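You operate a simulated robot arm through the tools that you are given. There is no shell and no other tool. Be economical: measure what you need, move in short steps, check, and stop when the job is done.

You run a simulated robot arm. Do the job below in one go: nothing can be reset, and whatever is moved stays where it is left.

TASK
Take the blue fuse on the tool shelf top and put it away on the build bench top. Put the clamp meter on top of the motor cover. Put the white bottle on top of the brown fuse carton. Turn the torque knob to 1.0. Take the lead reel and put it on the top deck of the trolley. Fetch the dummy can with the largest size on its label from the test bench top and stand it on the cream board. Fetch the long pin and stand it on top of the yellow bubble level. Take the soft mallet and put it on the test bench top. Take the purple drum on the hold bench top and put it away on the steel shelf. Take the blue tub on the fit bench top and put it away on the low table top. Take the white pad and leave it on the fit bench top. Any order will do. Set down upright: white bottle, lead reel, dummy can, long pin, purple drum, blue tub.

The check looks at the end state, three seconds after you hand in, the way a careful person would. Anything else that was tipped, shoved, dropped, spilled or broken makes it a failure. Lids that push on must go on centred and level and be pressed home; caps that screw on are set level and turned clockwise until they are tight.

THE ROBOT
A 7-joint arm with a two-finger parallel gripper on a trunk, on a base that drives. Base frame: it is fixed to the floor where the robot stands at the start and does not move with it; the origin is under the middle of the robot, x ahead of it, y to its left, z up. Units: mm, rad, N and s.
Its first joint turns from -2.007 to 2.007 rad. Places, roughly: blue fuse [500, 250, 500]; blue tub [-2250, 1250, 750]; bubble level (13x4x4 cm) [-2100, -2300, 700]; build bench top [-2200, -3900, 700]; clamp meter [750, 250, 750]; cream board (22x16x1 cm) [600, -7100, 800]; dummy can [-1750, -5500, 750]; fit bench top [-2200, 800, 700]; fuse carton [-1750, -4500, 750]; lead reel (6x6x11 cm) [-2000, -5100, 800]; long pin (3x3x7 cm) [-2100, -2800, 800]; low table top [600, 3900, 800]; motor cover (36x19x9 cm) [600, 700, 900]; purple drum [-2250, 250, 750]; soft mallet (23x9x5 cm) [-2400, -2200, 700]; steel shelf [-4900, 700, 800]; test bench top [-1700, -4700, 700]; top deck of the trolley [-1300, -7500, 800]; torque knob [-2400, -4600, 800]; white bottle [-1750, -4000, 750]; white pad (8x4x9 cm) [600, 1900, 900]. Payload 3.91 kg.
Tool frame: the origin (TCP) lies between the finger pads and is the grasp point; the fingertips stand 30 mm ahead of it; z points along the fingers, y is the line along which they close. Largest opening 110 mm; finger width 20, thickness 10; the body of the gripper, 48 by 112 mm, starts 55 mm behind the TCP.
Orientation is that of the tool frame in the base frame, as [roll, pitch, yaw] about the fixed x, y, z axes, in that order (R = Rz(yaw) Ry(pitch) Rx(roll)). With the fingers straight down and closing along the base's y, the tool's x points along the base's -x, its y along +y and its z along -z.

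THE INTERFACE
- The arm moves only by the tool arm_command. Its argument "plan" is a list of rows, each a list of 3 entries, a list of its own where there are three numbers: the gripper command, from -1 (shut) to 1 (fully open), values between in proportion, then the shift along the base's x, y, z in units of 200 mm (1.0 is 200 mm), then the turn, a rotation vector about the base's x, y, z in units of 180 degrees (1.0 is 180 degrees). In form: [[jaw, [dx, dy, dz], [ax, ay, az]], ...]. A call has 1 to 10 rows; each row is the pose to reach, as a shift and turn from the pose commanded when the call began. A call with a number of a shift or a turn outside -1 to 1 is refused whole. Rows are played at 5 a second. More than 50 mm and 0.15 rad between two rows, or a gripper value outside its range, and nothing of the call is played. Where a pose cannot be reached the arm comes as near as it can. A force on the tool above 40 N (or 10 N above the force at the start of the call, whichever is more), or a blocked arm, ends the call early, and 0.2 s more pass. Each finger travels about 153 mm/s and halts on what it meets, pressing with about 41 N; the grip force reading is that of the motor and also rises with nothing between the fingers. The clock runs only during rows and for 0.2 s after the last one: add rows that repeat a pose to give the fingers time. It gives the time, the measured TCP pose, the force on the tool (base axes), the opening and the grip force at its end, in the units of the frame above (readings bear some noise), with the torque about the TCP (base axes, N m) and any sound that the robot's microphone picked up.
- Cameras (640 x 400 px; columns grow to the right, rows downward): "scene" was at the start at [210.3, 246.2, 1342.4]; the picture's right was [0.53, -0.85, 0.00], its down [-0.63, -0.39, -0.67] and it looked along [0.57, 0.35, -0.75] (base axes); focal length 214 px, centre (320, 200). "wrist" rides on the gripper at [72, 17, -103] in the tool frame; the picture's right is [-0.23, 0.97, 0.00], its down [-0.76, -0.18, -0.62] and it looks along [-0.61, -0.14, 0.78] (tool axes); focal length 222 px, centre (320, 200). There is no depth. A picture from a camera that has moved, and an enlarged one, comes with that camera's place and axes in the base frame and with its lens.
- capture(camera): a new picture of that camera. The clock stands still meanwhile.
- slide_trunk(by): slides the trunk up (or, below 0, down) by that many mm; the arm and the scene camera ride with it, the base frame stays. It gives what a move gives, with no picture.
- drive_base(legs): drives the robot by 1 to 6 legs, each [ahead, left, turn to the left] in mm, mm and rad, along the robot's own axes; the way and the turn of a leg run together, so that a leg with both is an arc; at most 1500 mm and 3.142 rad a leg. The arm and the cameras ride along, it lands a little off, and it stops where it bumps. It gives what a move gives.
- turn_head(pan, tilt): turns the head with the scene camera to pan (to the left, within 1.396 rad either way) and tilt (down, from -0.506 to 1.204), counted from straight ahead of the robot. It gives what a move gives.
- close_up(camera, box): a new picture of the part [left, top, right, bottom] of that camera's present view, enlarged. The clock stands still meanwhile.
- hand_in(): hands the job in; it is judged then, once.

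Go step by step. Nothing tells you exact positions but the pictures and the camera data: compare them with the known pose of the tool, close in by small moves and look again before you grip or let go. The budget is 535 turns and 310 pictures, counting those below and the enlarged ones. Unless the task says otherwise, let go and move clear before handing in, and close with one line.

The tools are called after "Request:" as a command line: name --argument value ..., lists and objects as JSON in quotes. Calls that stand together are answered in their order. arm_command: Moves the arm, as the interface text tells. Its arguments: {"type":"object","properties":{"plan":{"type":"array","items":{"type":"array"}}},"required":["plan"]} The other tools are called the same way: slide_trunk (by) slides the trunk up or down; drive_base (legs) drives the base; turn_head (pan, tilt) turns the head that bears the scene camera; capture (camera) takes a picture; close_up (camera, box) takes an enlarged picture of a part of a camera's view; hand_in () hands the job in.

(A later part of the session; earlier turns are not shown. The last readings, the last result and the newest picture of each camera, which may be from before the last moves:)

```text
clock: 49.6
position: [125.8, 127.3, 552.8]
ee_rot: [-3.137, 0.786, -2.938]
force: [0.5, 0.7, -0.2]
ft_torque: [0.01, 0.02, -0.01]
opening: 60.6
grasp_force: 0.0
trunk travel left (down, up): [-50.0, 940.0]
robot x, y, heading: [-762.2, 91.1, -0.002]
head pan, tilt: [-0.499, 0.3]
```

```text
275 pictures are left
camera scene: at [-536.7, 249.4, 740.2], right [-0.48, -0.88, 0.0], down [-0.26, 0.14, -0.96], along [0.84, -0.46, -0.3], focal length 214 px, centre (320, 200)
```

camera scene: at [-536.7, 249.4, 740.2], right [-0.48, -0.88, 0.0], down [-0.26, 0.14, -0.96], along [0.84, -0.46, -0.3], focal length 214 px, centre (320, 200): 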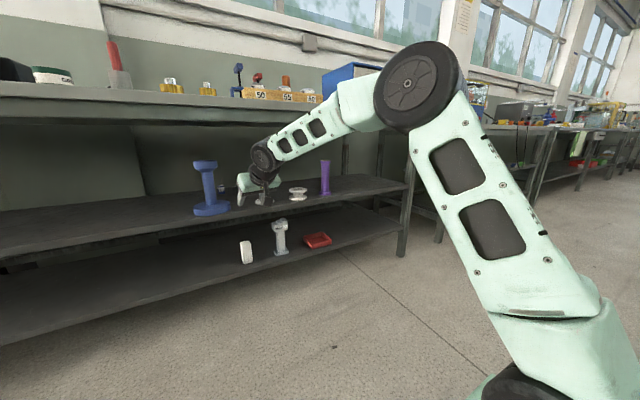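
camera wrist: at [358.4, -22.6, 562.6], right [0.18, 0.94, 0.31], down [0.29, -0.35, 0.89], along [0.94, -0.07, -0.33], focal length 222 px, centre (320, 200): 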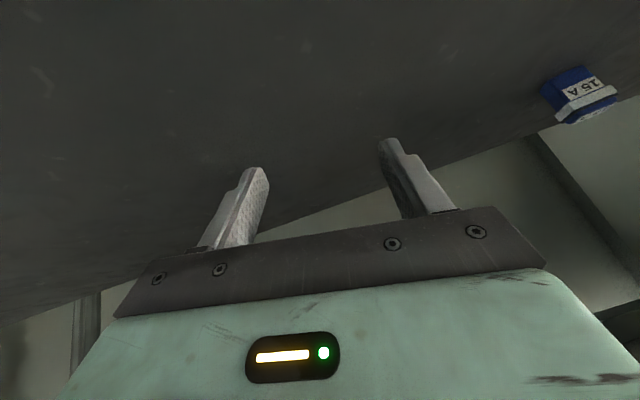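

Request:
slide_trunk --by -50

Request:
drive_base --legs '[[-110, 0, 0]]'

Request:
arm_command --plan '[[0.1, [0.1, 0, 0.05], [0, 0, 0]], [0.1, [0.2, 0, 0.1], [0, 0, 0]], [0.1, [0.3, 0, 0.15], [0, 0, 0]], [0.1, [0.4, 0, 0.2], [0, 0, 0]], [0.1, [0.45, 0, 0.2], [0, 0, 0]], [0.1, [0.45, 0, 0.2], [0, 0, 0]]]'

Request:
capture --camera "scene"

```text
clock: 50.5
position: [125.1, 126.3, 503.3]
ee_rot: [-3.139, 0.787, -2.941]
force: [0.4, -0.1, -0.3]
ft_torque: [-0.01, 0.01, 0.0]
opening: 60.4
grasp_force: 0.0
trunk travel left (down, up): [0.0, 990.0]
robot x, y, heading: [-759.6, 90.7, -0.002]
head pan, tilt: [-0.499, 0.3]
```

```text
clock: 51.7
position: [14.1, 126.7, 502.7]
ee_rot: [-3.139, 0.786, -2.94]
force: [0.1, -0.1, 0.5]
ft_torque: [0.0, -0.01, 0.01]
opening: 60.4
grasp_force: 0.0
trunk travel left (down, up): [0.0, 990.0]
robot x, y, heading: [-869.5, 91.2, 0.0]
head pan, tilt: [-0.499, 0.3]
```

```text
clock: 53.1
position: [104.9, 126.8, 542.6]
ee_rot: [-3.138, 0.786, -2.94]
force: [0.8, -0.6, 0.3]
ft_torque: [0.02, 0.02, 0.02]
opening: 60.4
grasp_force: 0.1
trunk travel left (down, up): [0.0, 990.0]
robot x, y, heading: [-870.1, 90.1, 0.001]
head pan, tilt: [-0.499, 0.3]
```

```text
274 pictures are left
camera scene: at [-646.7, 249.4, 690.1], right [-0.48, -0.88, 0.0], down [-0.26, 0.14, -0.96], along [0.84, -0.46, -0.3], focal length 214 px, centre (320, 200)
```

scene: 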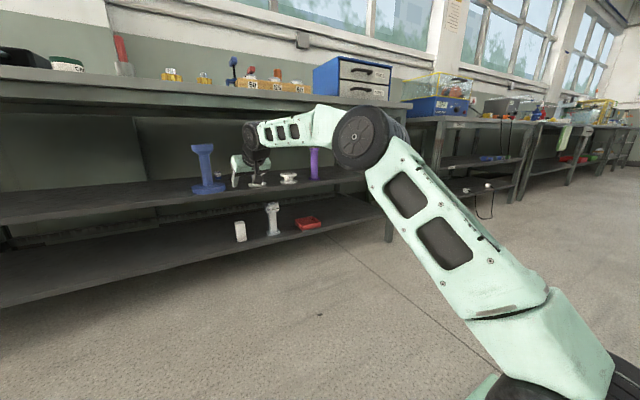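

The forearm is now horizontal at about z 680, so it fits under the bench. Driving in.

Request:
drive_base --legs '[[200, 0, 0]]'

Request:
capture --camera "scene"

Request:
capture --camera "wrist"

```text
clock: 54.7
position: [304.1, 123.1, 543.1]
ee_rot: [-3.138, 0.785, -2.945]
force: [-0.2, 0.4, -0.8]
ft_torque: [0.0, -0.02, 0.01]
opening: 60.6
grasp_force: 0.0
trunk travel left (down, up): [0.0, 990.0]
robot x, y, heading: [-670.5, 88.2, -0.005]
head pan, tilt: [-0.499, 0.3]
```

```text
273 pictures are left
camera scene: at [-445.4, 248.3, 690.1], right [-0.48, -0.88, 0.0], down [-0.26, 0.14, -0.96], along [0.84, -0.46, -0.3], focal length 214 px, centre (320, 200)
```

scene: 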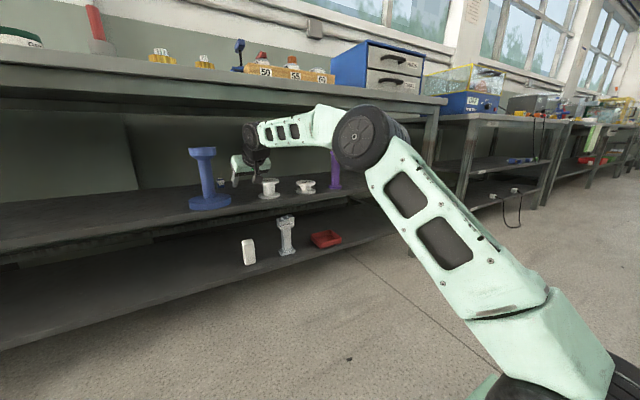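

```text
272 pictures are left
camera wrist: at [180.4, 115.1, 565.0], right [-0.03, 0.99, 0.16], down [0.13, -0.15, 0.98], along [0.99, 0.05, -0.12], focal length 222 px, centre (320, 200)
```

wrist: 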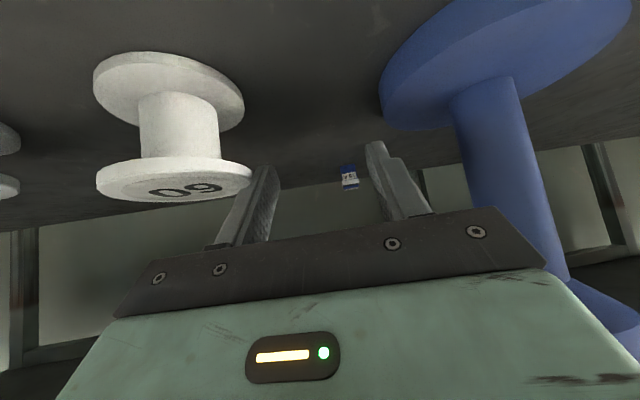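

Request:
drive_base --legs '[[200, 0, 0]]'

Request:
capture --camera "scene"

Request:
capture --camera "wrist"

```text
clock: 56.3
position: [505.6, 123.5, 544.7]
ee_rot: [-3.137, 0.785, -2.943]
force: [0.2, -0.2, 0.2]
ft_torque: [0.03, 0.01, 0.01]
opening: 60.4
grasp_force: 0.1
trunk travel left (down, up): [0.0, 990.0]
robot x, y, heading: [-470.8, 92.1, 0.002]
head pan, tilt: [-0.499, 0.3]
```

```text
271 pictures are left
camera scene: at [-244.7, 248.0, 690.1], right [-0.48, -0.88, 0.0], down [-0.26, 0.14, -0.96], along [0.84, -0.46, -0.3], focal length 214 px, centre (320, 200)
```

scene: 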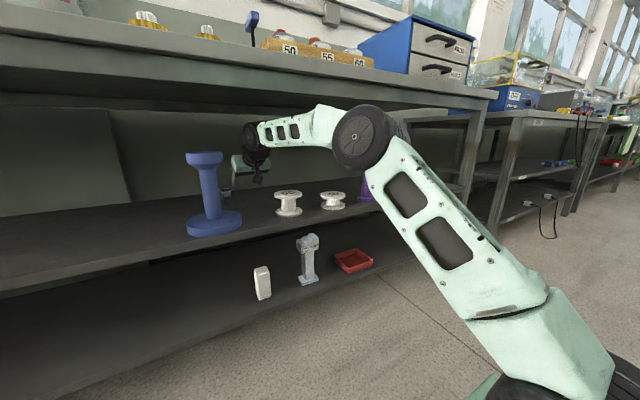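

```text
270 pictures are left
camera wrist: at [381.3, 115.6, 565.0], right [-0.03, 0.99, 0.16], down [0.13, -0.15, 0.98], along [0.99, 0.05, -0.12], focal length 222 px, centre (320, 200)
```

wrist: 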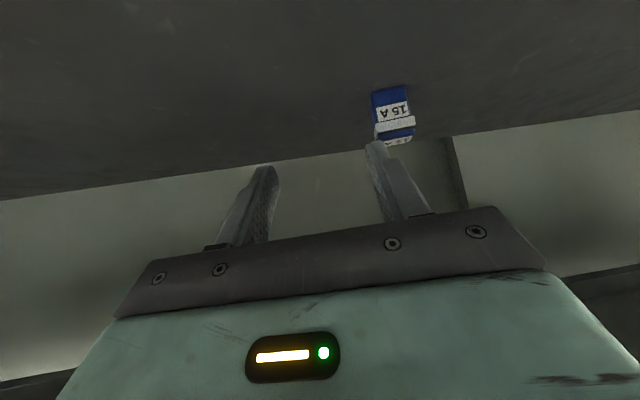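

Request:
arm_command --plan '[[0.1, [0, 0, 0.08], [0, 0, 0]], [0.1, [0.03, 0.17, 0.08], [0, 0, 0]], [0.1, [0.06, 0.33, 0.08], [0, 0, 0]], [0.1, [0.06, 0.33, 0.08], [0, 0, 0]]]'

Request:
capture --camera "wrist"

Request:
turn_head --pan -0.1 --tilt 0.2

Request:
capture --camera "scene"

```text
clock: 57.3
position: [517.8, 189.5, 560.3]
ee_rot: [-3.138, 0.787, -2.942]
force: [0.1, 0.5, 0.9]
ft_torque: [0.0, -0.01, -0.02]
opening: 60.5
grasp_force: 0.0
trunk travel left (down, up): [0.0, 990.0]
robot x, y, heading: [-471.5, 90.6, -0.003]
head pan, tilt: [-0.499, 0.3]
```

```text
269 pictures are left
camera wrist: at [394.0, 181.7, 581.4], right [-0.03, 0.99, 0.16], down [0.13, -0.15, 0.98], along [0.99, 0.05, -0.12], focal length 222 px, centre (320, 200)
```

wrist: 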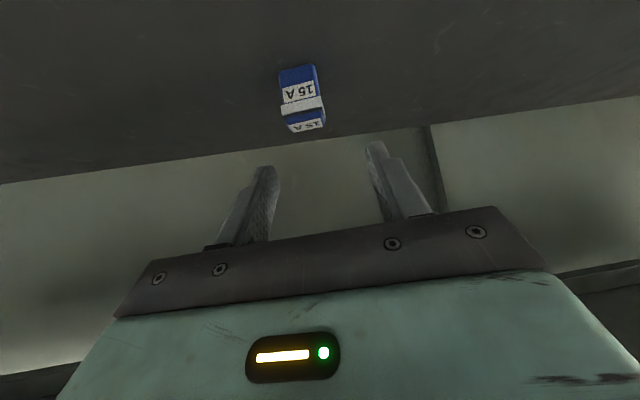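

```text
clock: 58.2
position: [518.8, 190.3, 560.2]
ee_rot: [-3.138, 0.788, -2.942]
force: [0.1, -1.3, -1.0]
ft_torque: [0.02, 0.01, -0.02]
opening: 60.5
grasp_force: 0.1
trunk travel left (down, up): [0.0, 990.0]
robot x, y, heading: [-472.2, 87.8, -0.001]
head pan, tilt: [-0.099, 0.201]
```

```text
268 pictures are left
camera scene: at [-233.9, 283.4, 699.4], right [-0.1, -0.99, 0.0], down [-0.2, 0.02, -0.98], along [0.97, -0.1, -0.2], focal length 214 px, centre (320, 200)
```

scene: 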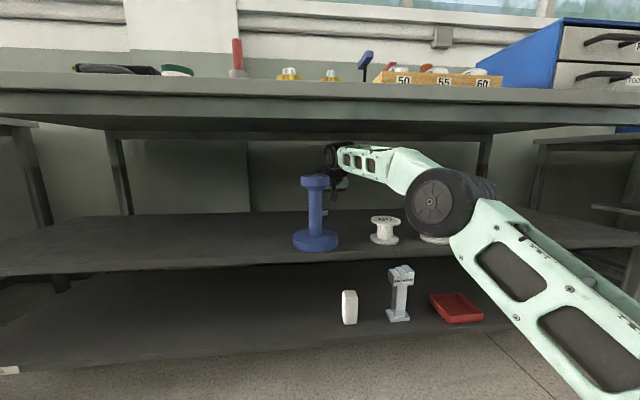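

Request:
arm_command --plan '[[0.1, [0.02, 0, -0.1], [0, 0, 0]], [0.1, [0.05, 0, -0.2], [0, 0, 0]], [0.1, [0.06, 0, -0.265], [0, 0, 0]], [0.1, [0.06, 0, -0.265], [0, 0, 0]]]'

Request:
capture --camera "wrist"

```text
clock: 59.2
position: [530.2, 190.7, 507.1]
ee_rot: [-3.138, 0.784, -2.943]
force: [0.5, 0.4, -0.1]
ft_torque: [-0.03, 0.03, 0.02]
opening: 60.6
grasp_force: 0.0
trunk travel left (down, up): [0.0, 990.0]
robot x, y, heading: [-467.6, 90.4, -0.003]
head pan, tilt: [-0.099, 0.201]
```

```text
267 pictures are left
camera wrist: at [405.2, 181.6, 528.1], right [-0.03, 0.99, 0.16], down [0.13, -0.15, 0.98], along [0.99, 0.05, -0.12], focal length 222 px, centre (320, 200)
```

wrist: 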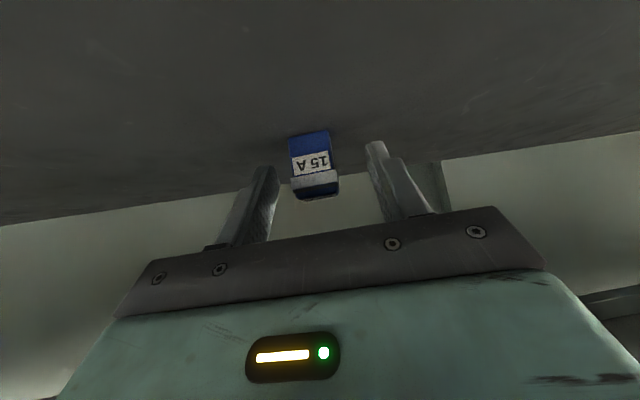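

Request:
arm_command --plan '[[-0.5, [0, 0, 0], [0, 0, 0]], [-0.8, [0, 0, 0], [0, 0, 0]], [-1, [0, 0, 0], [0, 0, 0]], [-1, [0, 0, 0], [0, 0, 0]], [-1, [0, 0, 0], [0, 0, 0]]]'

Request:
arm_command --plan '[[-1, [0, 0, 0.08], [0, 0, 0]], [-1, [0, 0, 0.16], [0, 0, 0]], [-1, [0, 0, 0.2], [0, 0, 0]]]'

Request:
capture --camera "wrist"

```text
clock: 60.4
position: [529.5, 188.7, 506.6]
ee_rot: [-3.139, 0.784, -2.943]
force: [0.1, 0.2, -0.6]
ft_torque: [0.01, 0.02, 0.04]
opening: 24.7
grasp_force: 40.6
trunk travel left (down, up): [0.0, 990.0]
robot x, y, heading: [-470.7, 87.7, 0.004]
head pan, tilt: [-0.099, 0.201]
```

```text
clock: 61.2
position: [528.7, 190.5, 547.1]
ee_rot: [-3.138, 0.785, -2.943]
force: [1.0, -0.2, -0.4]
ft_torque: [-0.01, 0.01, 0.04]
opening: 24.2
grasp_force: 41.1
trunk travel left (down, up): [0.0, 990.0]
robot x, y, heading: [-471.5, 90.3, 0.002]
head pan, tilt: [-0.099, 0.201]
```

```text
266 pictures are left
camera wrist: at [405.1, 181.3, 567.8], right [-0.03, 0.99, 0.16], down [0.13, -0.15, 0.98], along [0.99, 0.05, -0.12], focal length 222 px, centre (320, 200)
```

wrist: 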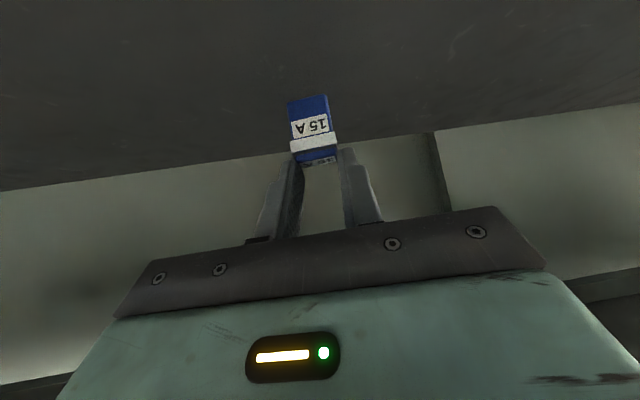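

Request:
arm_command --plan '[[-1, [0, 0, 0.06], [0, 0, 0]], [-1, [0, 0, 0.06], [0, 0, 0]]]'

Request:
close_up --camera "wrist" --box '[220, 60, 420, 185]'

```text
clock: 61.8
position: [530.1, 189.0, 559.7]
ee_rot: [-3.139, 0.785, -2.944]
force: [0.2, 0.2, 0.0]
ft_torque: [0.01, -0.03, -0.03]
opening: 24.6
grasp_force: 41.2
trunk travel left (down, up): [0.0, 990.0]
robot x, y, heading: [-471.5, 90.8, -0.009]
head pan, tilt: [-0.099, 0.201]
```

```text
3.20 times, centred on (320, 122) of wrist
camera zoom: at [405.3, 181.1, 580.1], right [-0.03, 0.99, 0.16], down [0.13, -0.15, 0.98], along [0.99, 0.05, -0.12], focal length 711 px, centre (320, 448)
```

zoom: 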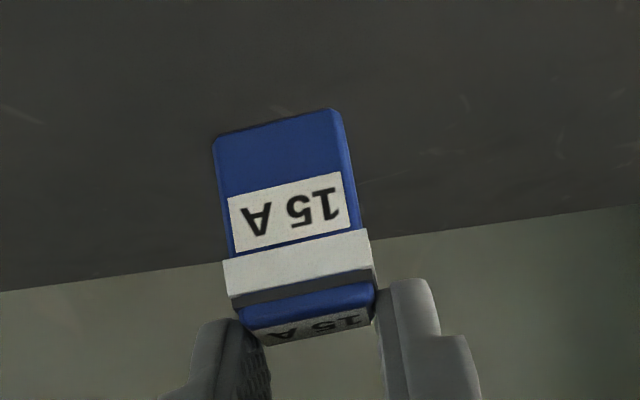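

The fuse is held by its top. Backing out the way I came.

Request:
arm_command --plan '[[-1, [-0.03, -0.17, 0], [0, 0, 0]], [-1, [-0.06, -0.33, 0], [0, 0, 0]], [-1, [-0.06, -0.33, 0], [0, 0, 0]]]'

Request:
drive_base --legs '[[-500, 0, 0]]'

Request:
capture --camera "scene"

Request:
capture --camera "wrist"

```text
clock: 62.6
position: [517.8, 123.2, 558.6]
ee_rot: [-3.14, 0.787, -2.942]
force: [0.7, 0.3, -0.5]
ft_torque: [0.02, 0.02, -0.01]
opening: 24.4
grasp_force: 40.7
trunk travel left (down, up): [0.0, 990.0]
robot x, y, heading: [-469.2, 90.6, -0.006]
head pan, tilt: [-0.099, 0.201]
```

```text
clock: 65.6
position: [13.5, 126.6, 558.5]
ee_rot: [-3.138, 0.785, -2.941]
force: [-0.4, 0.8, -0.3]
ft_torque: [-0.02, -0.02, -0.01]
opening: 24.2
grasp_force: 40.8
trunk travel left (down, up): [0.0, 990.0]
robot x, y, heading: [-973.8, 90.3, -0.003]
head pan, tilt: [-0.099, 0.201]
```

```text
264 pictures are left
camera scene: at [-738.3, 284.5, 699.4], right [-0.1, -1.0, 0.0], down [-0.2, 0.02, -0.98], along [0.98, -0.1, -0.2], focal length 214 px, centre (320, 200)
```

scene: 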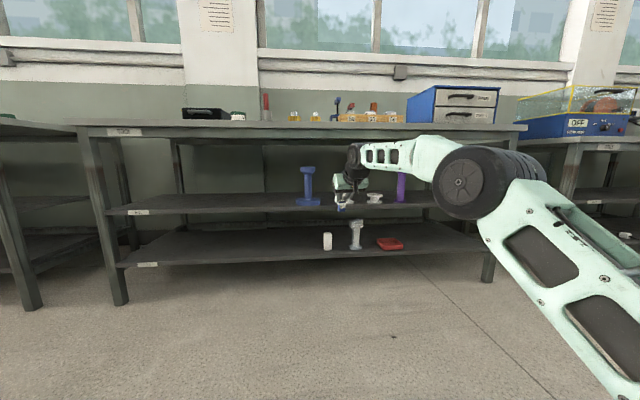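

```text
263 pictures are left
camera wrist: at [-110.9, 117.6, 580.1], right [-0.04, 0.99, 0.16], down [0.13, -0.15, 0.98], along [0.99, 0.05, -0.12], focal length 222 px, centre (320, 200)
```

wrist: 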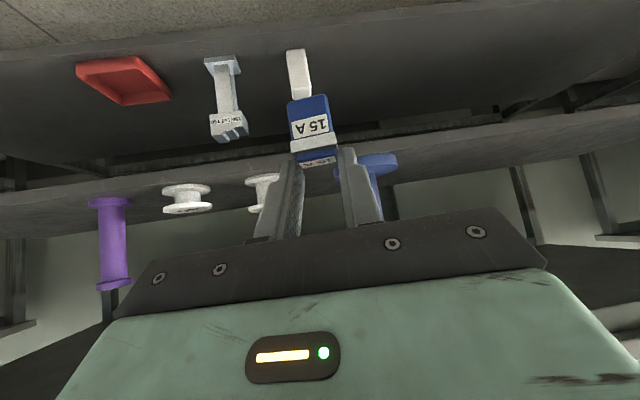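

Raising the trunk and folding the arm back for travel.

Request:
slide_trunk --by 400

Request:
arm_command --plan '[[-1, [-0.2, 0, 0.1], [0, 0, 0]], [-1, [-0.4, 0, 0.2], [0, 0, 0]], [-1, [-0.6, 0, 0.25], [0, 0, 0]], [-1, [-0.8, 0, 0.3], [0, 0, 0]], [-1, [-1, 0, 0.35], [0, 0, 0]]]'

Request:
arm_command --plan '[[-1, [-0.2, 0, 0], [0, 0, 0]], [-1, [-0.4, 0, 0], [0, 0, 0]], [-1, [-0.6, 0, 0], [0, 0, 0]], [-1, [-0.8, 0, 0], [0, 0, 0]]]'

Request:
drive_base --legs '[[0, 0, -1.571]]'

Request:
turn_head --pan -0.6 --tilt 0.3

Request:
capture --camera "scene"

Request:
turn_head --pan 0.3 --tilt 0.3

Request:
capture --camera "scene"

```text
clock: 69.4
position: [13.0, 127.4, 958.1]
ee_rot: [-3.138, 0.786, -2.941]
force: [-0.3, 0.9, -0.8]
ft_torque: [0.03, 0.01, 0.02]
opening: 24.5
grasp_force: 41.2
trunk travel left (down, up): [-400.0, 590.0]
robot x, y, heading: [-972.6, 88.1, -0.004]
head pan, tilt: [-0.099, 0.201]
```

```text
clock: 70.6
position: [-186.5, 125.7, 1028.0]
ee_rot: [-3.14, 0.785, -2.94]
force: [-0.8, -1.0, -0.7]
ft_torque: [0.02, 0.03, 0.03]
opening: 24.3
grasp_force: 40.6
trunk travel left (down, up): [-400.0, 590.0]
robot x, y, heading: [-973.1, 91.8, 0.005]
head pan, tilt: [-0.099, 0.201]
```

```text
clock: 71.6
position: [-346.9, 126.0, 1027.4]
ee_rot: [-3.138, 0.786, -2.94]
force: [0.3, 0.6, 0.0]
ft_torque: [-0.03, -0.03, 0.04]
opening: 24.1
grasp_force: 41.2
trunk travel left (down, up): [-400.0, 590.0]
robot x, y, heading: [-973.9, 92.5, 0.0]
head pan, tilt: [-0.099, 0.201]
```

```text
clock: 74.3
position: [-499.2, -375.5, 1028.1]
ee_rot: [-3.137, 0.787, 2.493]
force: [-0.2, -0.3, -0.5]
ft_torque: [-0.01, 0.03, 0.03]
opening: 24.6
grasp_force: 40.8
trunk travel left (down, up): [-400.0, 590.0]
robot x, y, heading: [-943.3, 71.5, -0.851]
head pan, tilt: [-0.099, 0.201]
stopped in leg 1: the robot was blocked; the commanded pose is now the measured one
```

```text
clock: 75.2
position: [-499.7, -374.7, 1029.4]
ee_rot: [-3.138, 0.787, 2.492]
force: [0.5, 0.2, -0.3]
ft_torque: [0.02, 0.03, -0.03]
opening: 24.3
grasp_force: 40.6
trunk travel left (down, up): [-400.0, 590.0]
robot x, y, heading: [-937.8, 71.3, -0.851]
head pan, tilt: [-0.6, 0.3]
```

```text
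262 pictures are left
camera scene: at [-680.8, 7.2, 1090.1], right [-0.99, -0.12, 0.0], down [-0.04, 0.29, -0.96], along [0.11, -0.95, -0.3], focal length 214 px, centre (320, 200)
```

scene: 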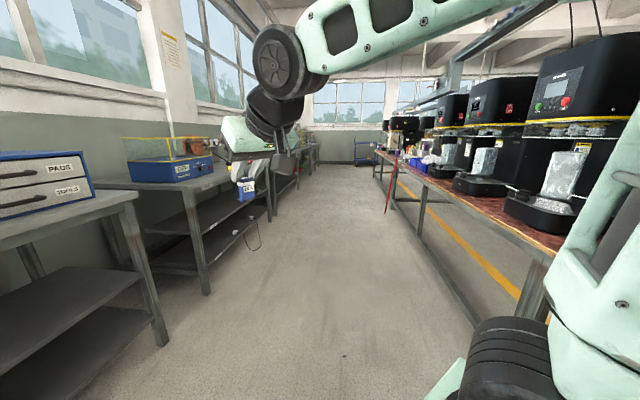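

```text
clock: 76.4
position: [-499.4, -374.9, 1028.9]
ee_rot: [-3.138, 0.787, 2.493]
force: [-0.3, 0.2, 0.3]
ft_torque: [0.02, -0.01, 0.0]
opening: 24.4
grasp_force: 41.1
trunk travel left (down, up): [-400.0, 590.0]
robot x, y, heading: [-940.4, 67.6, -0.851]
head pan, tilt: [0.3, 0.3]
```

```text
261 pictures are left
camera scene: at [-612.5, 50.9, 1090.1], right [-0.53, -0.85, 0.0], down [-0.25, 0.16, -0.96], along [0.81, -0.5, -0.3], focal length 214 px, centre (320, 200)
```

scene: 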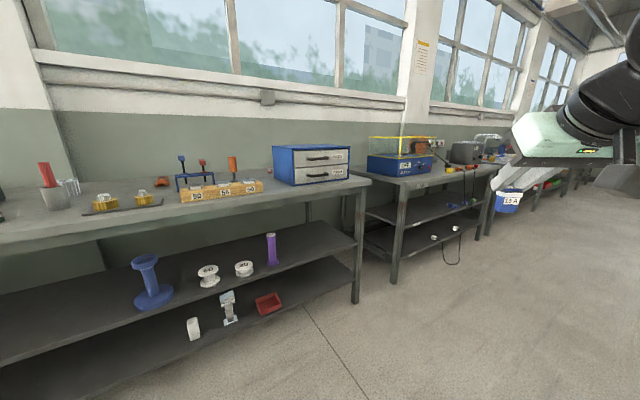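

Request:
turn_head --pan -1.35 --tilt 0.6

Request:
capture --camera "scene"

```text
clock: 78.1
position: [-499.2, -375.6, 1028.5]
ee_rot: [-3.139, 0.787, 2.493]
force: [0.7, 0.3, -0.3]
ft_torque: [0.03, -0.02, -0.01]
opening: 24.5
grasp_force: 40.7
trunk travel left (down, up): [-400.0, 590.0]
robot x, y, heading: [-942.7, 71.2, -0.851]
head pan, tilt: [-1.349, 0.6]
```

```text
260 pictures are left
camera scene: at [-744.0, 28.5, 1062.6], right [-0.81, 0.59, 0.0], down [0.33, 0.46, -0.83], along [-0.49, -0.67, -0.56], focal length 214 px, centre (320, 200)
```

scene: 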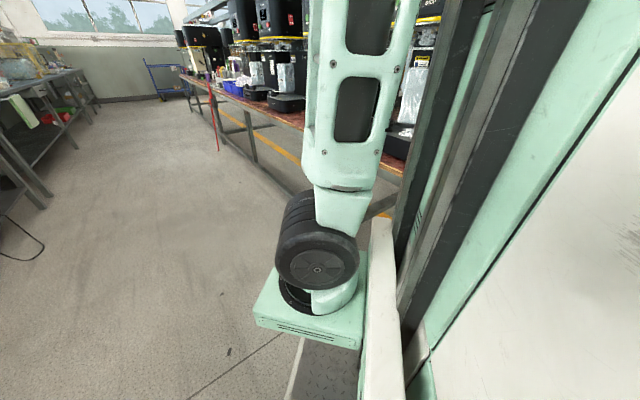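

The left row's front edge is at x≈−1330, so I'll re-centre in the aisle at x≈−550 before turning.

Request:
drive_base --legs '[[257, 293, 0], [0, 0, -0.72]]'

Request:
turn_head --pan -0.4 --tilt 0.35

Request:
capture --camera "scene"

```text
clock: 82.5
position: [-515.4, -558.7, 1028.2]
ee_rot: [-3.138, 0.787, 1.772]
force: [0.5, 0.7, 0.1]
ft_torque: [-0.01, 0.01, 0.02]
opening: 24.4
grasp_force: 40.6
trunk travel left (down, up): [-400.0, 590.0]
robot x, y, heading: [-556.3, 67.8, -1.573]
head pan, tilt: [-1.349, 0.6]
```

```text
clock: 83.7
position: [-515.5, -559.4, 1029.2]
ee_rot: [-3.137, 0.789, 1.774]
force: [0.1, 0.0, 0.6]
ft_torque: [0.04, 0.02, -0.02]
opening: 24.3
grasp_force: 41.1
trunk travel left (down, up): [-400.0, 590.0]
robot x, y, heading: [-553.7, 68.3, -1.575]
head pan, tilt: [-0.4, 0.351]
```

```text
259 pictures are left
camera scene: at [-382.5, -159.7, 1085.4], right [-0.92, 0.39, 0.0], down [0.13, 0.32, -0.94], along [-0.37, -0.86, -0.34], focal length 214 px, centre (320, 200)
```

scene: 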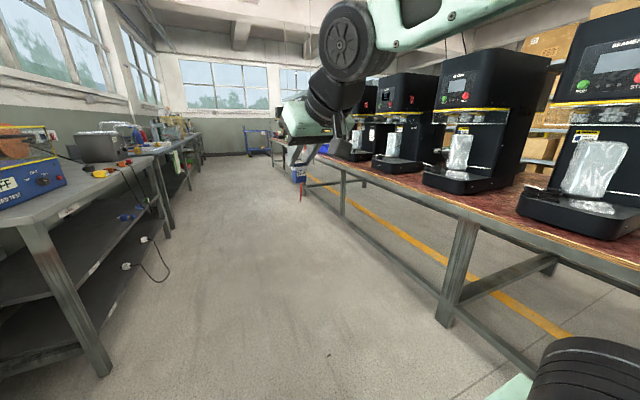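

Request:
drive_base --legs '[[1500, 0, 0], [700, 0, 0]]'

Request:
turn_head --pan -0.9 --tilt 0.3

Request:
capture --camera "scene"

Request:
turn_head --pan -0.1 --tilt 0.3

Request:
capture --camera "scene"

```text
clock: 94.5
position: [-514.6, -2747.0, 1029.0]
ee_rot: [-3.138, 0.788, 1.773]
force: [-0.1, -0.5, -0.1]
ft_torque: [0.02, 0.02, 0.0]
opening: 24.3
grasp_force: 40.9
trunk travel left (down, up): [-400.0, 590.0]
robot x, y, heading: [-554.9, -2119.4, -1.571]
head pan, tilt: [-0.4, 0.351]
```

```text
clock: 95.4
position: [-515.3, -2747.1, 1029.0]
ee_rot: [-3.138, 0.788, 1.773]
force: [0.0, 0.3, -0.4]
ft_torque: [-0.01, -0.03, 0.0]
opening: 24.3
grasp_force: 40.9
trunk travel left (down, up): [-400.0, 590.0]
robot x, y, heading: [-553.8, -2119.7, -1.57]
head pan, tilt: [-0.901, 0.3]
```

```text
258 pictures are left
camera scene: at [-420.0, -2320.4, 1090.1], right [-0.62, 0.78, 0.0], down [0.23, 0.18, -0.96], along [-0.75, -0.59, -0.3], focal length 214 px, centre (320, 200)
```

scene: 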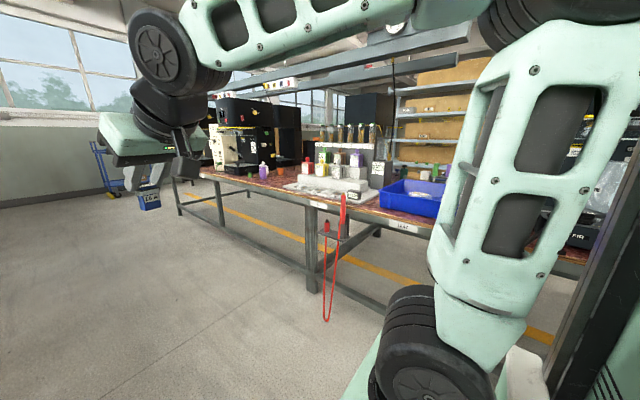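

```text
clock: 96.6
position: [-515.1, -2747.9, 1028.8]
ee_rot: [-3.137, 0.787, 1.774]
force: [0.6, -0.3, -1.5]
ft_torque: [-0.02, 0.01, 0.0]
opening: 24.4
grasp_force: 41.3
trunk travel left (down, up): [-400.0, 590.0]
robot x, y, heading: [-555.4, -2119.9, -1.574]
head pan, tilt: [-0.099, 0.3]
```

```text
257 pictures are left
camera scene: at [-356.2, -2355.3, 1090.1], right [-0.99, 0.1, 0.0], down [0.03, 0.29, -0.96], along [-0.1, -0.95, -0.3], focal length 214 px, centre (320, 200)
```

scene: 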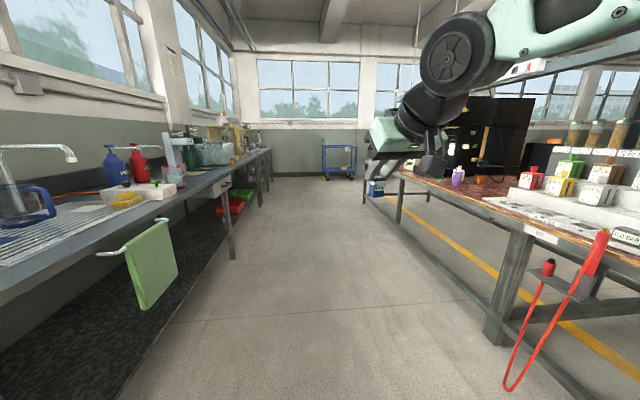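

Request:
drive_base --legs '[[1000, 0, 0], [700, 0, 0]]'

Request:
turn_head --pan -1.2 --tilt 0.4

Request:
capture --camera "scene"

Request:
turn_head --pan -0.5 --tilt 0.4

Request:
capture --camera "scene"

```text
clock: 105.2
position: [-499.8, -4439.7, 1028.5]
ee_rot: [-3.139, 0.787, 1.784]
force: [0.3, -0.1, -0.4]
ft_torque: [-0.01, 0.05, -0.03]
opening: 24.7
grasp_force: 41.1
trunk travel left (down, up): [-400.0, 590.0]
robot x, y, heading: [-544.5, -3811.7, -1.561]
head pan, tilt: [-0.099, 0.3]
```

```text
clock: 106.5
position: [-501.4, -4440.0, 1029.0]
ee_rot: [-3.138, 0.788, 1.784]
force: [0.2, -0.1, 0.2]
ft_torque: [0.03, 0.0, -0.03]
opening: 24.4
grasp_force: 41.6
trunk travel left (down, up): [-400.0, 590.0]
robot x, y, heading: [-543.3, -3810.9, -1.563]
head pan, tilt: [-1.201, 0.4]
```

```text
256 pictures are left
camera scene: at [-422.7, -3987.0, 1080.9], right [-0.37, 0.93, 0.0], down [0.36, 0.14, -0.92], along [-0.86, -0.34, -0.39], focal length 214 px, centre (320, 200)
```

scene: 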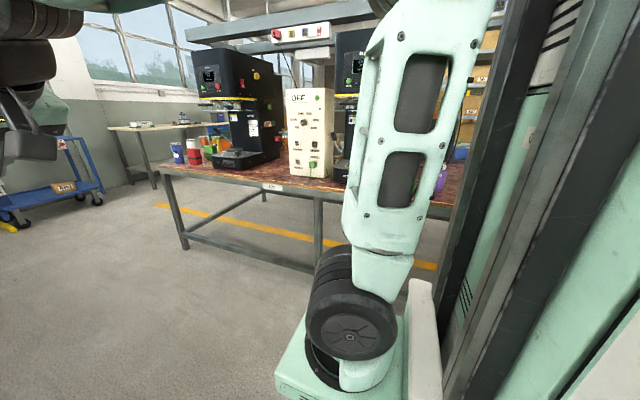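

```text
clock: 107.5
position: [-500.3, -4439.5, 1029.3]
ee_rot: [-3.139, 0.786, 1.783]
force: [-0.2, -0.9, -1.2]
ft_torque: [0.02, -0.01, 0.01]
opening: 24.4
grasp_force: 41.2
trunk travel left (down, up): [-400.0, 590.0]
robot x, y, heading: [-543.8, -3819.1, -1.561]
head pan, tilt: [-0.499, 0.4]
```

```text
255 pictures are left
camera scene: at [-380.3, -4034.3, 1080.8], right [-0.88, 0.47, 0.0], down [0.18, 0.34, -0.92], along [-0.43, -0.81, -0.39], focal length 214 px, centre (320, 200)
```

scene: 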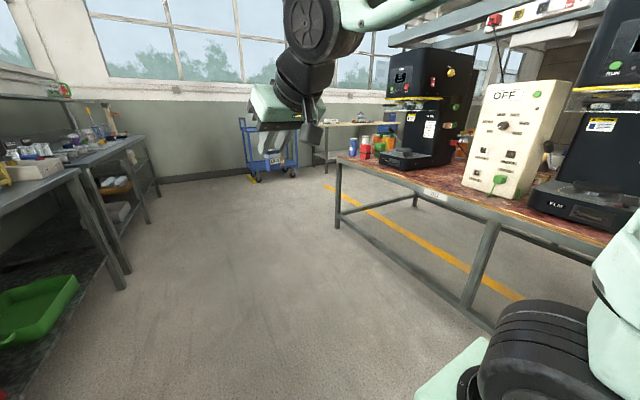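

Request:
drive_base --legs '[[0, 0, -1.58]]'

Request:
turn_head --pan 0.3 --tilt 0.45

Request:
capture --camera "scene"

Request:
capture --camera "wrist"

```text
clock: 111.8
position: [-1171.6, -3852.3, 1028.8]
ee_rot: [-3.138, 0.787, 0.206]
force: [1.2, -0.7, 0.5]
ft_torque: [0.02, 0.02, 0.0]
opening: 24.4
grasp_force: 41.1
trunk travel left (down, up): [-400.0, 590.0]
robot x, y, heading: [-544.0, -3811.8, -3.139]
head pan, tilt: [-0.499, 0.4]
```

```text
clock: 112.9
position: [-1172.3, -3852.0, 1029.3]
ee_rot: [-3.136, 0.786, 0.207]
force: [-0.1, 1.4, 0.5]
ft_torque: [-0.01, 0.01, -0.01]
opening: 24.5
grasp_force: 40.9
trunk travel left (down, up): [-400.0, 590.0]
robot x, y, heading: [-544.7, -3812.5, -3.138]
head pan, tilt: [0.3, 0.45]
```

```text
254 pictures are left
camera scene: at [-772.2, -4045.4, 1076.2], right [-0.3, 0.95, 0.0], down [0.42, 0.13, -0.9], along [-0.86, -0.27, -0.44], focal length 214 px, centre (320, 200)
```

scene: 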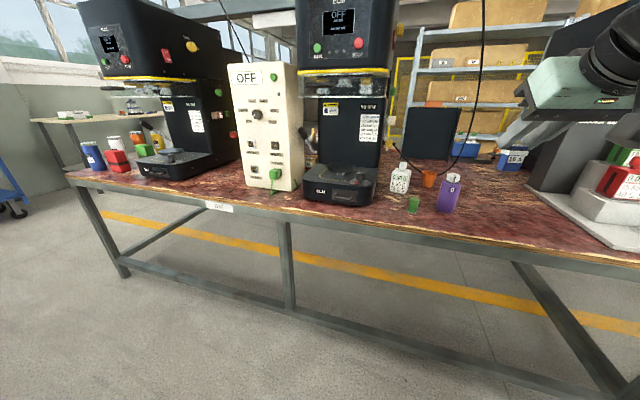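

```text
253 pictures are left
camera wrist: at [-1046.0, -3844.4, 1050.0], right [0.04, -0.99, 0.16], down [-0.13, 0.15, 0.98], along [-0.99, -0.06, -0.12], focal length 222 px, centre (320, 200)
```

wrist: 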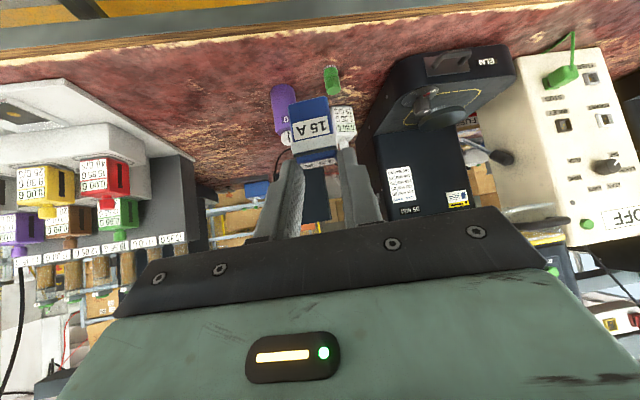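

Request:
close_up --camera "scene" --box '[340, 130, 540, 255]'

Request:
close_up --camera "scene" --box '[60, 60, 320, 222]'

Request:
turn_head --pan -0.4 --tilt 0.45

Request:
capture --camera "scene"

```text
3.20 times, centred on (440, 192) of scene
camera zoom: at [-772.2, -4045.4, 1076.2], right [-0.3, 0.95, 0.0], down [0.42, 0.13, -0.9], along [-0.86, -0.27, -0.44], focal length 686 px, centre (-64, 224)
```

zoom: 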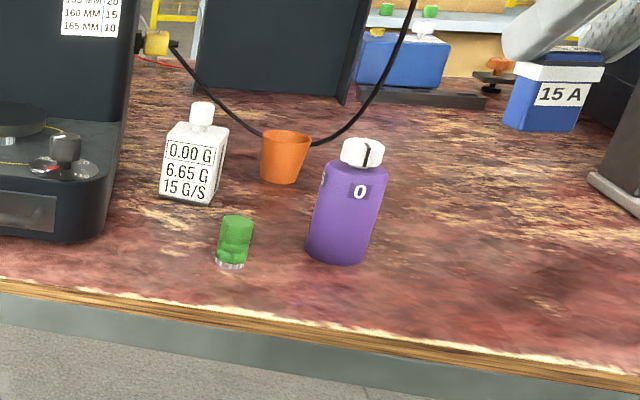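

```text
2.46 times, centred on (190, 141) of scene
camera zoom: at [-772.2, -4045.4, 1076.2], right [-0.3, 0.95, 0.0], down [0.42, 0.13, -0.9], along [-0.86, -0.27, -0.44], focal length 528 px, centre (640, 345)
```

zoom: 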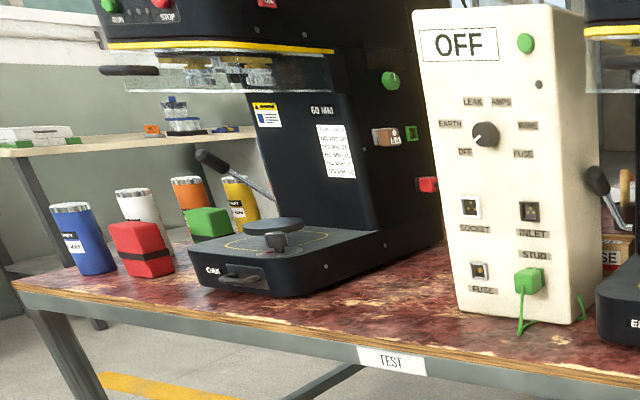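

```text
clock: 114.0
position: [-1170.8, -3852.2, 1029.2]
ee_rot: [-3.139, 0.787, 0.204]
force: [-0.5, -0.1, -0.3]
ft_torque: [0.0, 0.02, -0.01]
opening: 24.5
grasp_force: 41.1
trunk travel left (down, up): [-400.0, 590.0]
robot x, y, heading: [-543.0, -3811.0, -3.136]
head pan, tilt: [-0.4, 0.45]
```

```text
250 pictures are left
camera scene: at [-769.3, -3982.5, 1076.2], right [0.39, 0.92, 0.0], down [0.4, -0.17, -0.9], along [-0.83, 0.35, -0.44], focal length 214 px, centre (320, 200)
```

scene: 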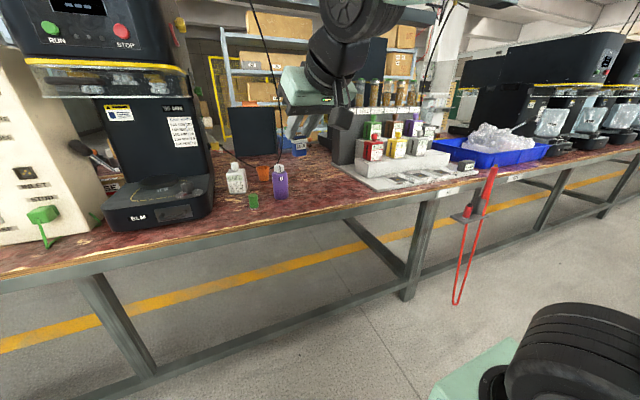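

Request:
close_up --camera "scene" --box '[380, 150, 560, 262]'

Request:
close_up --camera "scene" --box '[200, 90, 400, 215]'

```text
3.56 times, centred on (470, 206) of scene
camera zoom: at [-769.3, -3982.5, 1076.2], right [0.39, 0.92, 0.0], down [0.4, -0.17, -0.9], along [-0.83, 0.35, -0.44], focal length 763 px, centre (-213, 179)
```

zoom: 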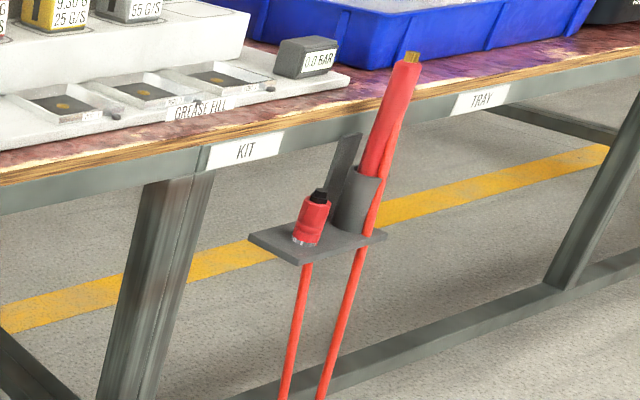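

```text
3.20 times, centred on (300, 152) of scene
camera zoom: at [-769.3, -3982.5, 1076.2], right [0.39, 0.92, 0.0], down [0.4, -0.17, -0.9], along [-0.83, 0.35, -0.44], focal length 686 px, centre (384, 352)
```

zoom: 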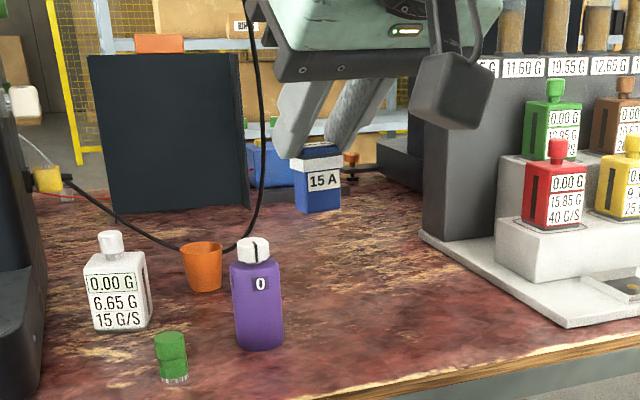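

The front section is TEST/KIT; the BUILD section must be on the far side of this double bench. I'll go round its end at y≈−5900.

Request:
drive_base --legs '[[0, 1400, 0], [0, 1200, 0]]'

Request:
turn_head --pan 0.2 --tilt 0.4

Request:
capture --camera "scene"

```text
clock: 126.6
position: [-1135.7, -6447.7, 1028.8]
ee_rot: [-3.136, 0.788, 0.219]
force: [0.0, -0.7, -0.5]
ft_torque: [-0.01, -0.04, -0.01]
opening: 24.5
grasp_force: 41.6
trunk travel left (down, up): [-400.0, 590.0]
robot x, y, heading: [-507.2, -6394.8, -3.132]
head pan, tilt: [-0.4, 0.45]
```

```text
clock: 127.6
position: [-1135.0, -6447.4, 1028.5]
ee_rot: [-3.139, 0.786, 0.217]
force: [0.1, 0.2, 0.0]
ft_torque: [0.0, 0.01, -0.03]
opening: 24.4
grasp_force: 40.9
trunk travel left (down, up): [-400.0, 590.0]
robot x, y, heading: [-507.5, -6403.2, -3.121]
head pan, tilt: [0.201, 0.4]
```

```text
247 pictures are left
camera scene: at [-736.3, -6627.5, 1080.8], right [-0.21, 0.98, 0.0], down [0.38, 0.08, -0.92], along [-0.9, -0.2, -0.39], focal length 214 px, centre (320, 200)
```

scene: 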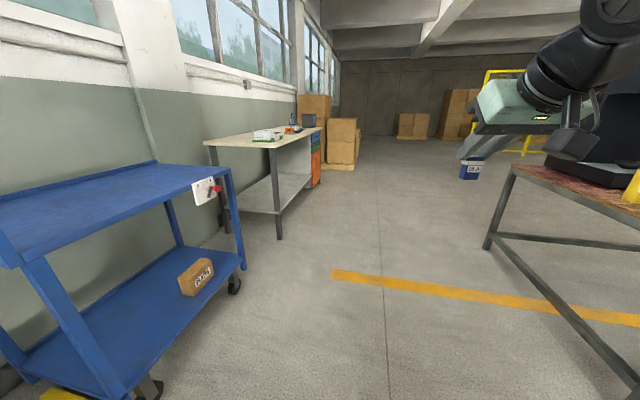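

Request:
drive_base --legs '[[1400, 0, 0], [1350, 0, 0], [0, 0, -1.571]]'

Request:
turn_head --pan -0.4 --tilt 0.35

Request:
capture --camera "scene"

```text
clock: 144.7
position: [-3299.4, -5823.9, 1028.5]
ee_rot: [-3.138, 0.787, -1.34]
force: [-0.3, 0.5, 0.1]
ft_torque: [0.01, 0.03, -0.02]
opening: 24.1
grasp_force: 40.9
trunk travel left (down, up): [-400.0, 590.0]
robot x, y, heading: [-3243.4, -6449.9, 1.597]
head pan, tilt: [0.201, 0.4]
```

```text
clock: 145.7
position: [-3299.8, -5822.8, 1028.0]
ee_rot: [-3.138, 0.787, -1.339]
force: [0.3, 0.9, -0.7]
ft_torque: [0.0, 0.01, 0.0]
opening: 24.3
grasp_force: 41.0
trunk travel left (down, up): [-400.0, 590.0]
robot x, y, heading: [-3240.6, -6452.8, 1.605]
head pan, tilt: [-0.4, 0.351]
```

```text
246 pictures are left
camera scene: at [-3417.5, -6226.8, 1085.4], right [0.93, -0.36, 0.0], down [-0.12, -0.32, -0.94], along [0.34, 0.88, -0.34], focal length 214 px, centre (320, 200)
```

scene: 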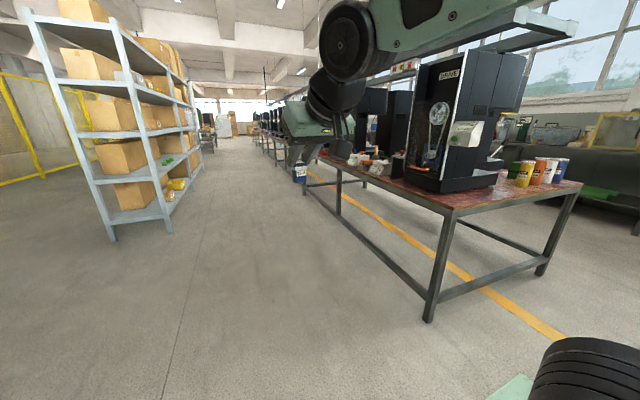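

Request:
drive_base --legs '[[1300, 0, -0.03], [1250, 0, 0], [0, 0, -1.571]]'

Request:
turn_head --pan -0.3 --tilt 0.45

Request:
capture --camera "scene"

Request:
turn_head --pan 0.3 --tilt 0.45

Request:
capture --camera "scene"

```text
clock: 162.0
position: [-2612.7, -3848.0, 1028.8]
ee_rot: [-3.138, 0.787, -2.945]
force: [-0.1, -0.5, -0.9]
ft_torque: [0.01, 0.0, 0.02]
opening: 24.2
grasp_force: 41.5
trunk travel left (down, up): [-400.0, 590.0]
robot x, y, heading: [-3240.6, -3879.1, -0.008]
head pan, tilt: [-0.4, 0.351]
```

```text
clock: 162.7
position: [-2613.8, -3847.1, 1028.7]
ee_rot: [-3.139, 0.787, -2.945]
force: [-0.4, -0.6, -0.5]
ft_torque: [0.02, -0.01, -0.02]
opening: 24.3
grasp_force: 40.6
trunk travel left (down, up): [-400.0, 590.0]
robot x, y, heading: [-3244.3, -3882.9, -0.011]
head pan, tilt: [-0.3, 0.45]
```

```text
245 pictures are left
camera scene: at [-3008.9, -3706.7, 1076.2], right [-0.3, -0.95, 0.0], down [-0.41, 0.13, -0.9], along [0.86, -0.27, -0.43], focal length 214 px, centre (320, 200)
```

scene: 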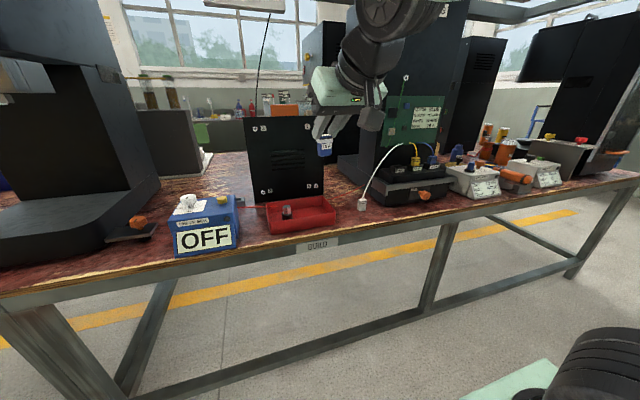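

```text
clock: 163.7
position: [-2613.9, -3848.9, 1028.6]
ee_rot: [-3.138, 0.786, -2.945]
force: [-0.3, 0.5, 0.1]
ft_torque: [-0.02, 0.02, 0.01]
opening: 24.1
grasp_force: 41.4
trunk travel left (down, up): [-400.0, 590.0]
robot x, y, heading: [-3240.4, -3880.3, -0.003]
head pan, tilt: [0.3, 0.45]
```

```text
244 pictures are left
camera scene: at [-3008.6, -3652.4, 1076.2], right [0.29, -0.96, 0.0], down [-0.42, -0.13, -0.9], along [0.86, 0.26, -0.44], focal length 214 px, centre (320, 200)
```

scene: 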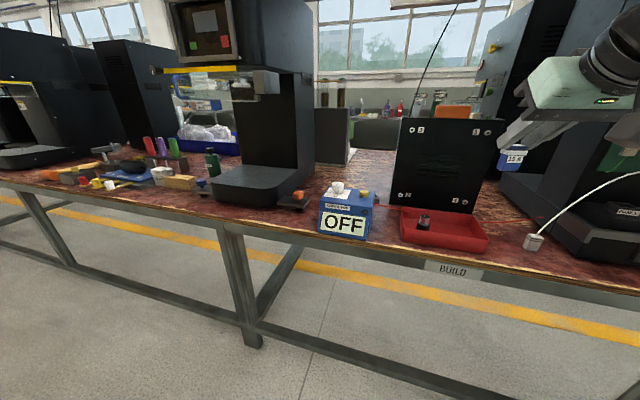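

BUILD bench found. I'll raise and move closer to pick a free spot.

Request:
slide_trunk --by 350

Request:
drive_base --legs '[[300, 0, 0]]'

Request:
turn_head --pan -0.05 --tilt 0.9

Request:
capture --camera "scene"

Request:
capture --camera "wrist"

```text
clock: 167.1
position: [-2613.4, -3848.2, 1378.7]
ee_rot: [-3.139, 0.789, -2.945]
force: [-0.8, 0.0, 0.1]
ft_torque: [-0.01, 0.02, -0.03]
opening: 24.1
grasp_force: 40.9
trunk travel left (down, up): [-750.0, 240.0]
robot x, y, heading: [-3235.9, -3885.6, -0.004]
head pan, tilt: [0.3, 0.45]
```

```text
clock: 169.2
position: [-2315.0, -3848.9, 1377.5]
ee_rot: [-3.138, 0.788, -2.945]
force: [-0.4, -0.1, -1.0]
ft_torque: [-0.01, 0.0, 0.0]
opening: 24.3
grasp_force: 41.3
trunk travel left (down, up): [-750.0, 240.0]
robot x, y, heading: [-2940.5, -3887.0, -0.008]
head pan, tilt: [0.3, 0.45]
```

```text
clock: 170.1
position: [-2313.9, -3850.6, 1378.6]
ee_rot: [-3.14, 0.789, -2.945]
force: [0.3, 0.7, -0.6]
ft_torque: [0.01, -0.03, -0.05]
opening: 24.6
grasp_force: 40.5
trunk travel left (down, up): [-750.0, 240.0]
robot x, y, heading: [-2940.9, -3880.8, -0.001]
head pan, tilt: [-0.051, 0.901]
```

```text
243 pictures are left
camera scene: at [-2722.1, -3685.0, 1387.9], right [-0.06, -1.0, 0.0], down [-0.78, 0.04, -0.62], along [0.62, -0.03, -0.78], focal length 214 px, centre (320, 200)
```

scene: 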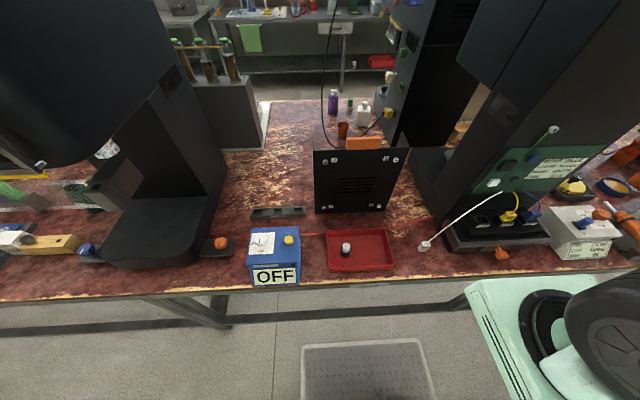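

```text
242 pictures are left
camera wrist: at [-2438.9, -3858.4, 1400.0], right [-0.03, 0.99, 0.16], down [0.13, -0.15, 0.98], along [0.99, 0.05, -0.12], focal length 222 px, centre (320, 200)
```

wrist: 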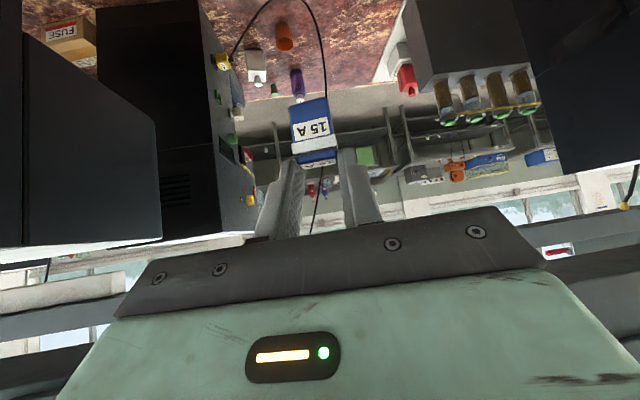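

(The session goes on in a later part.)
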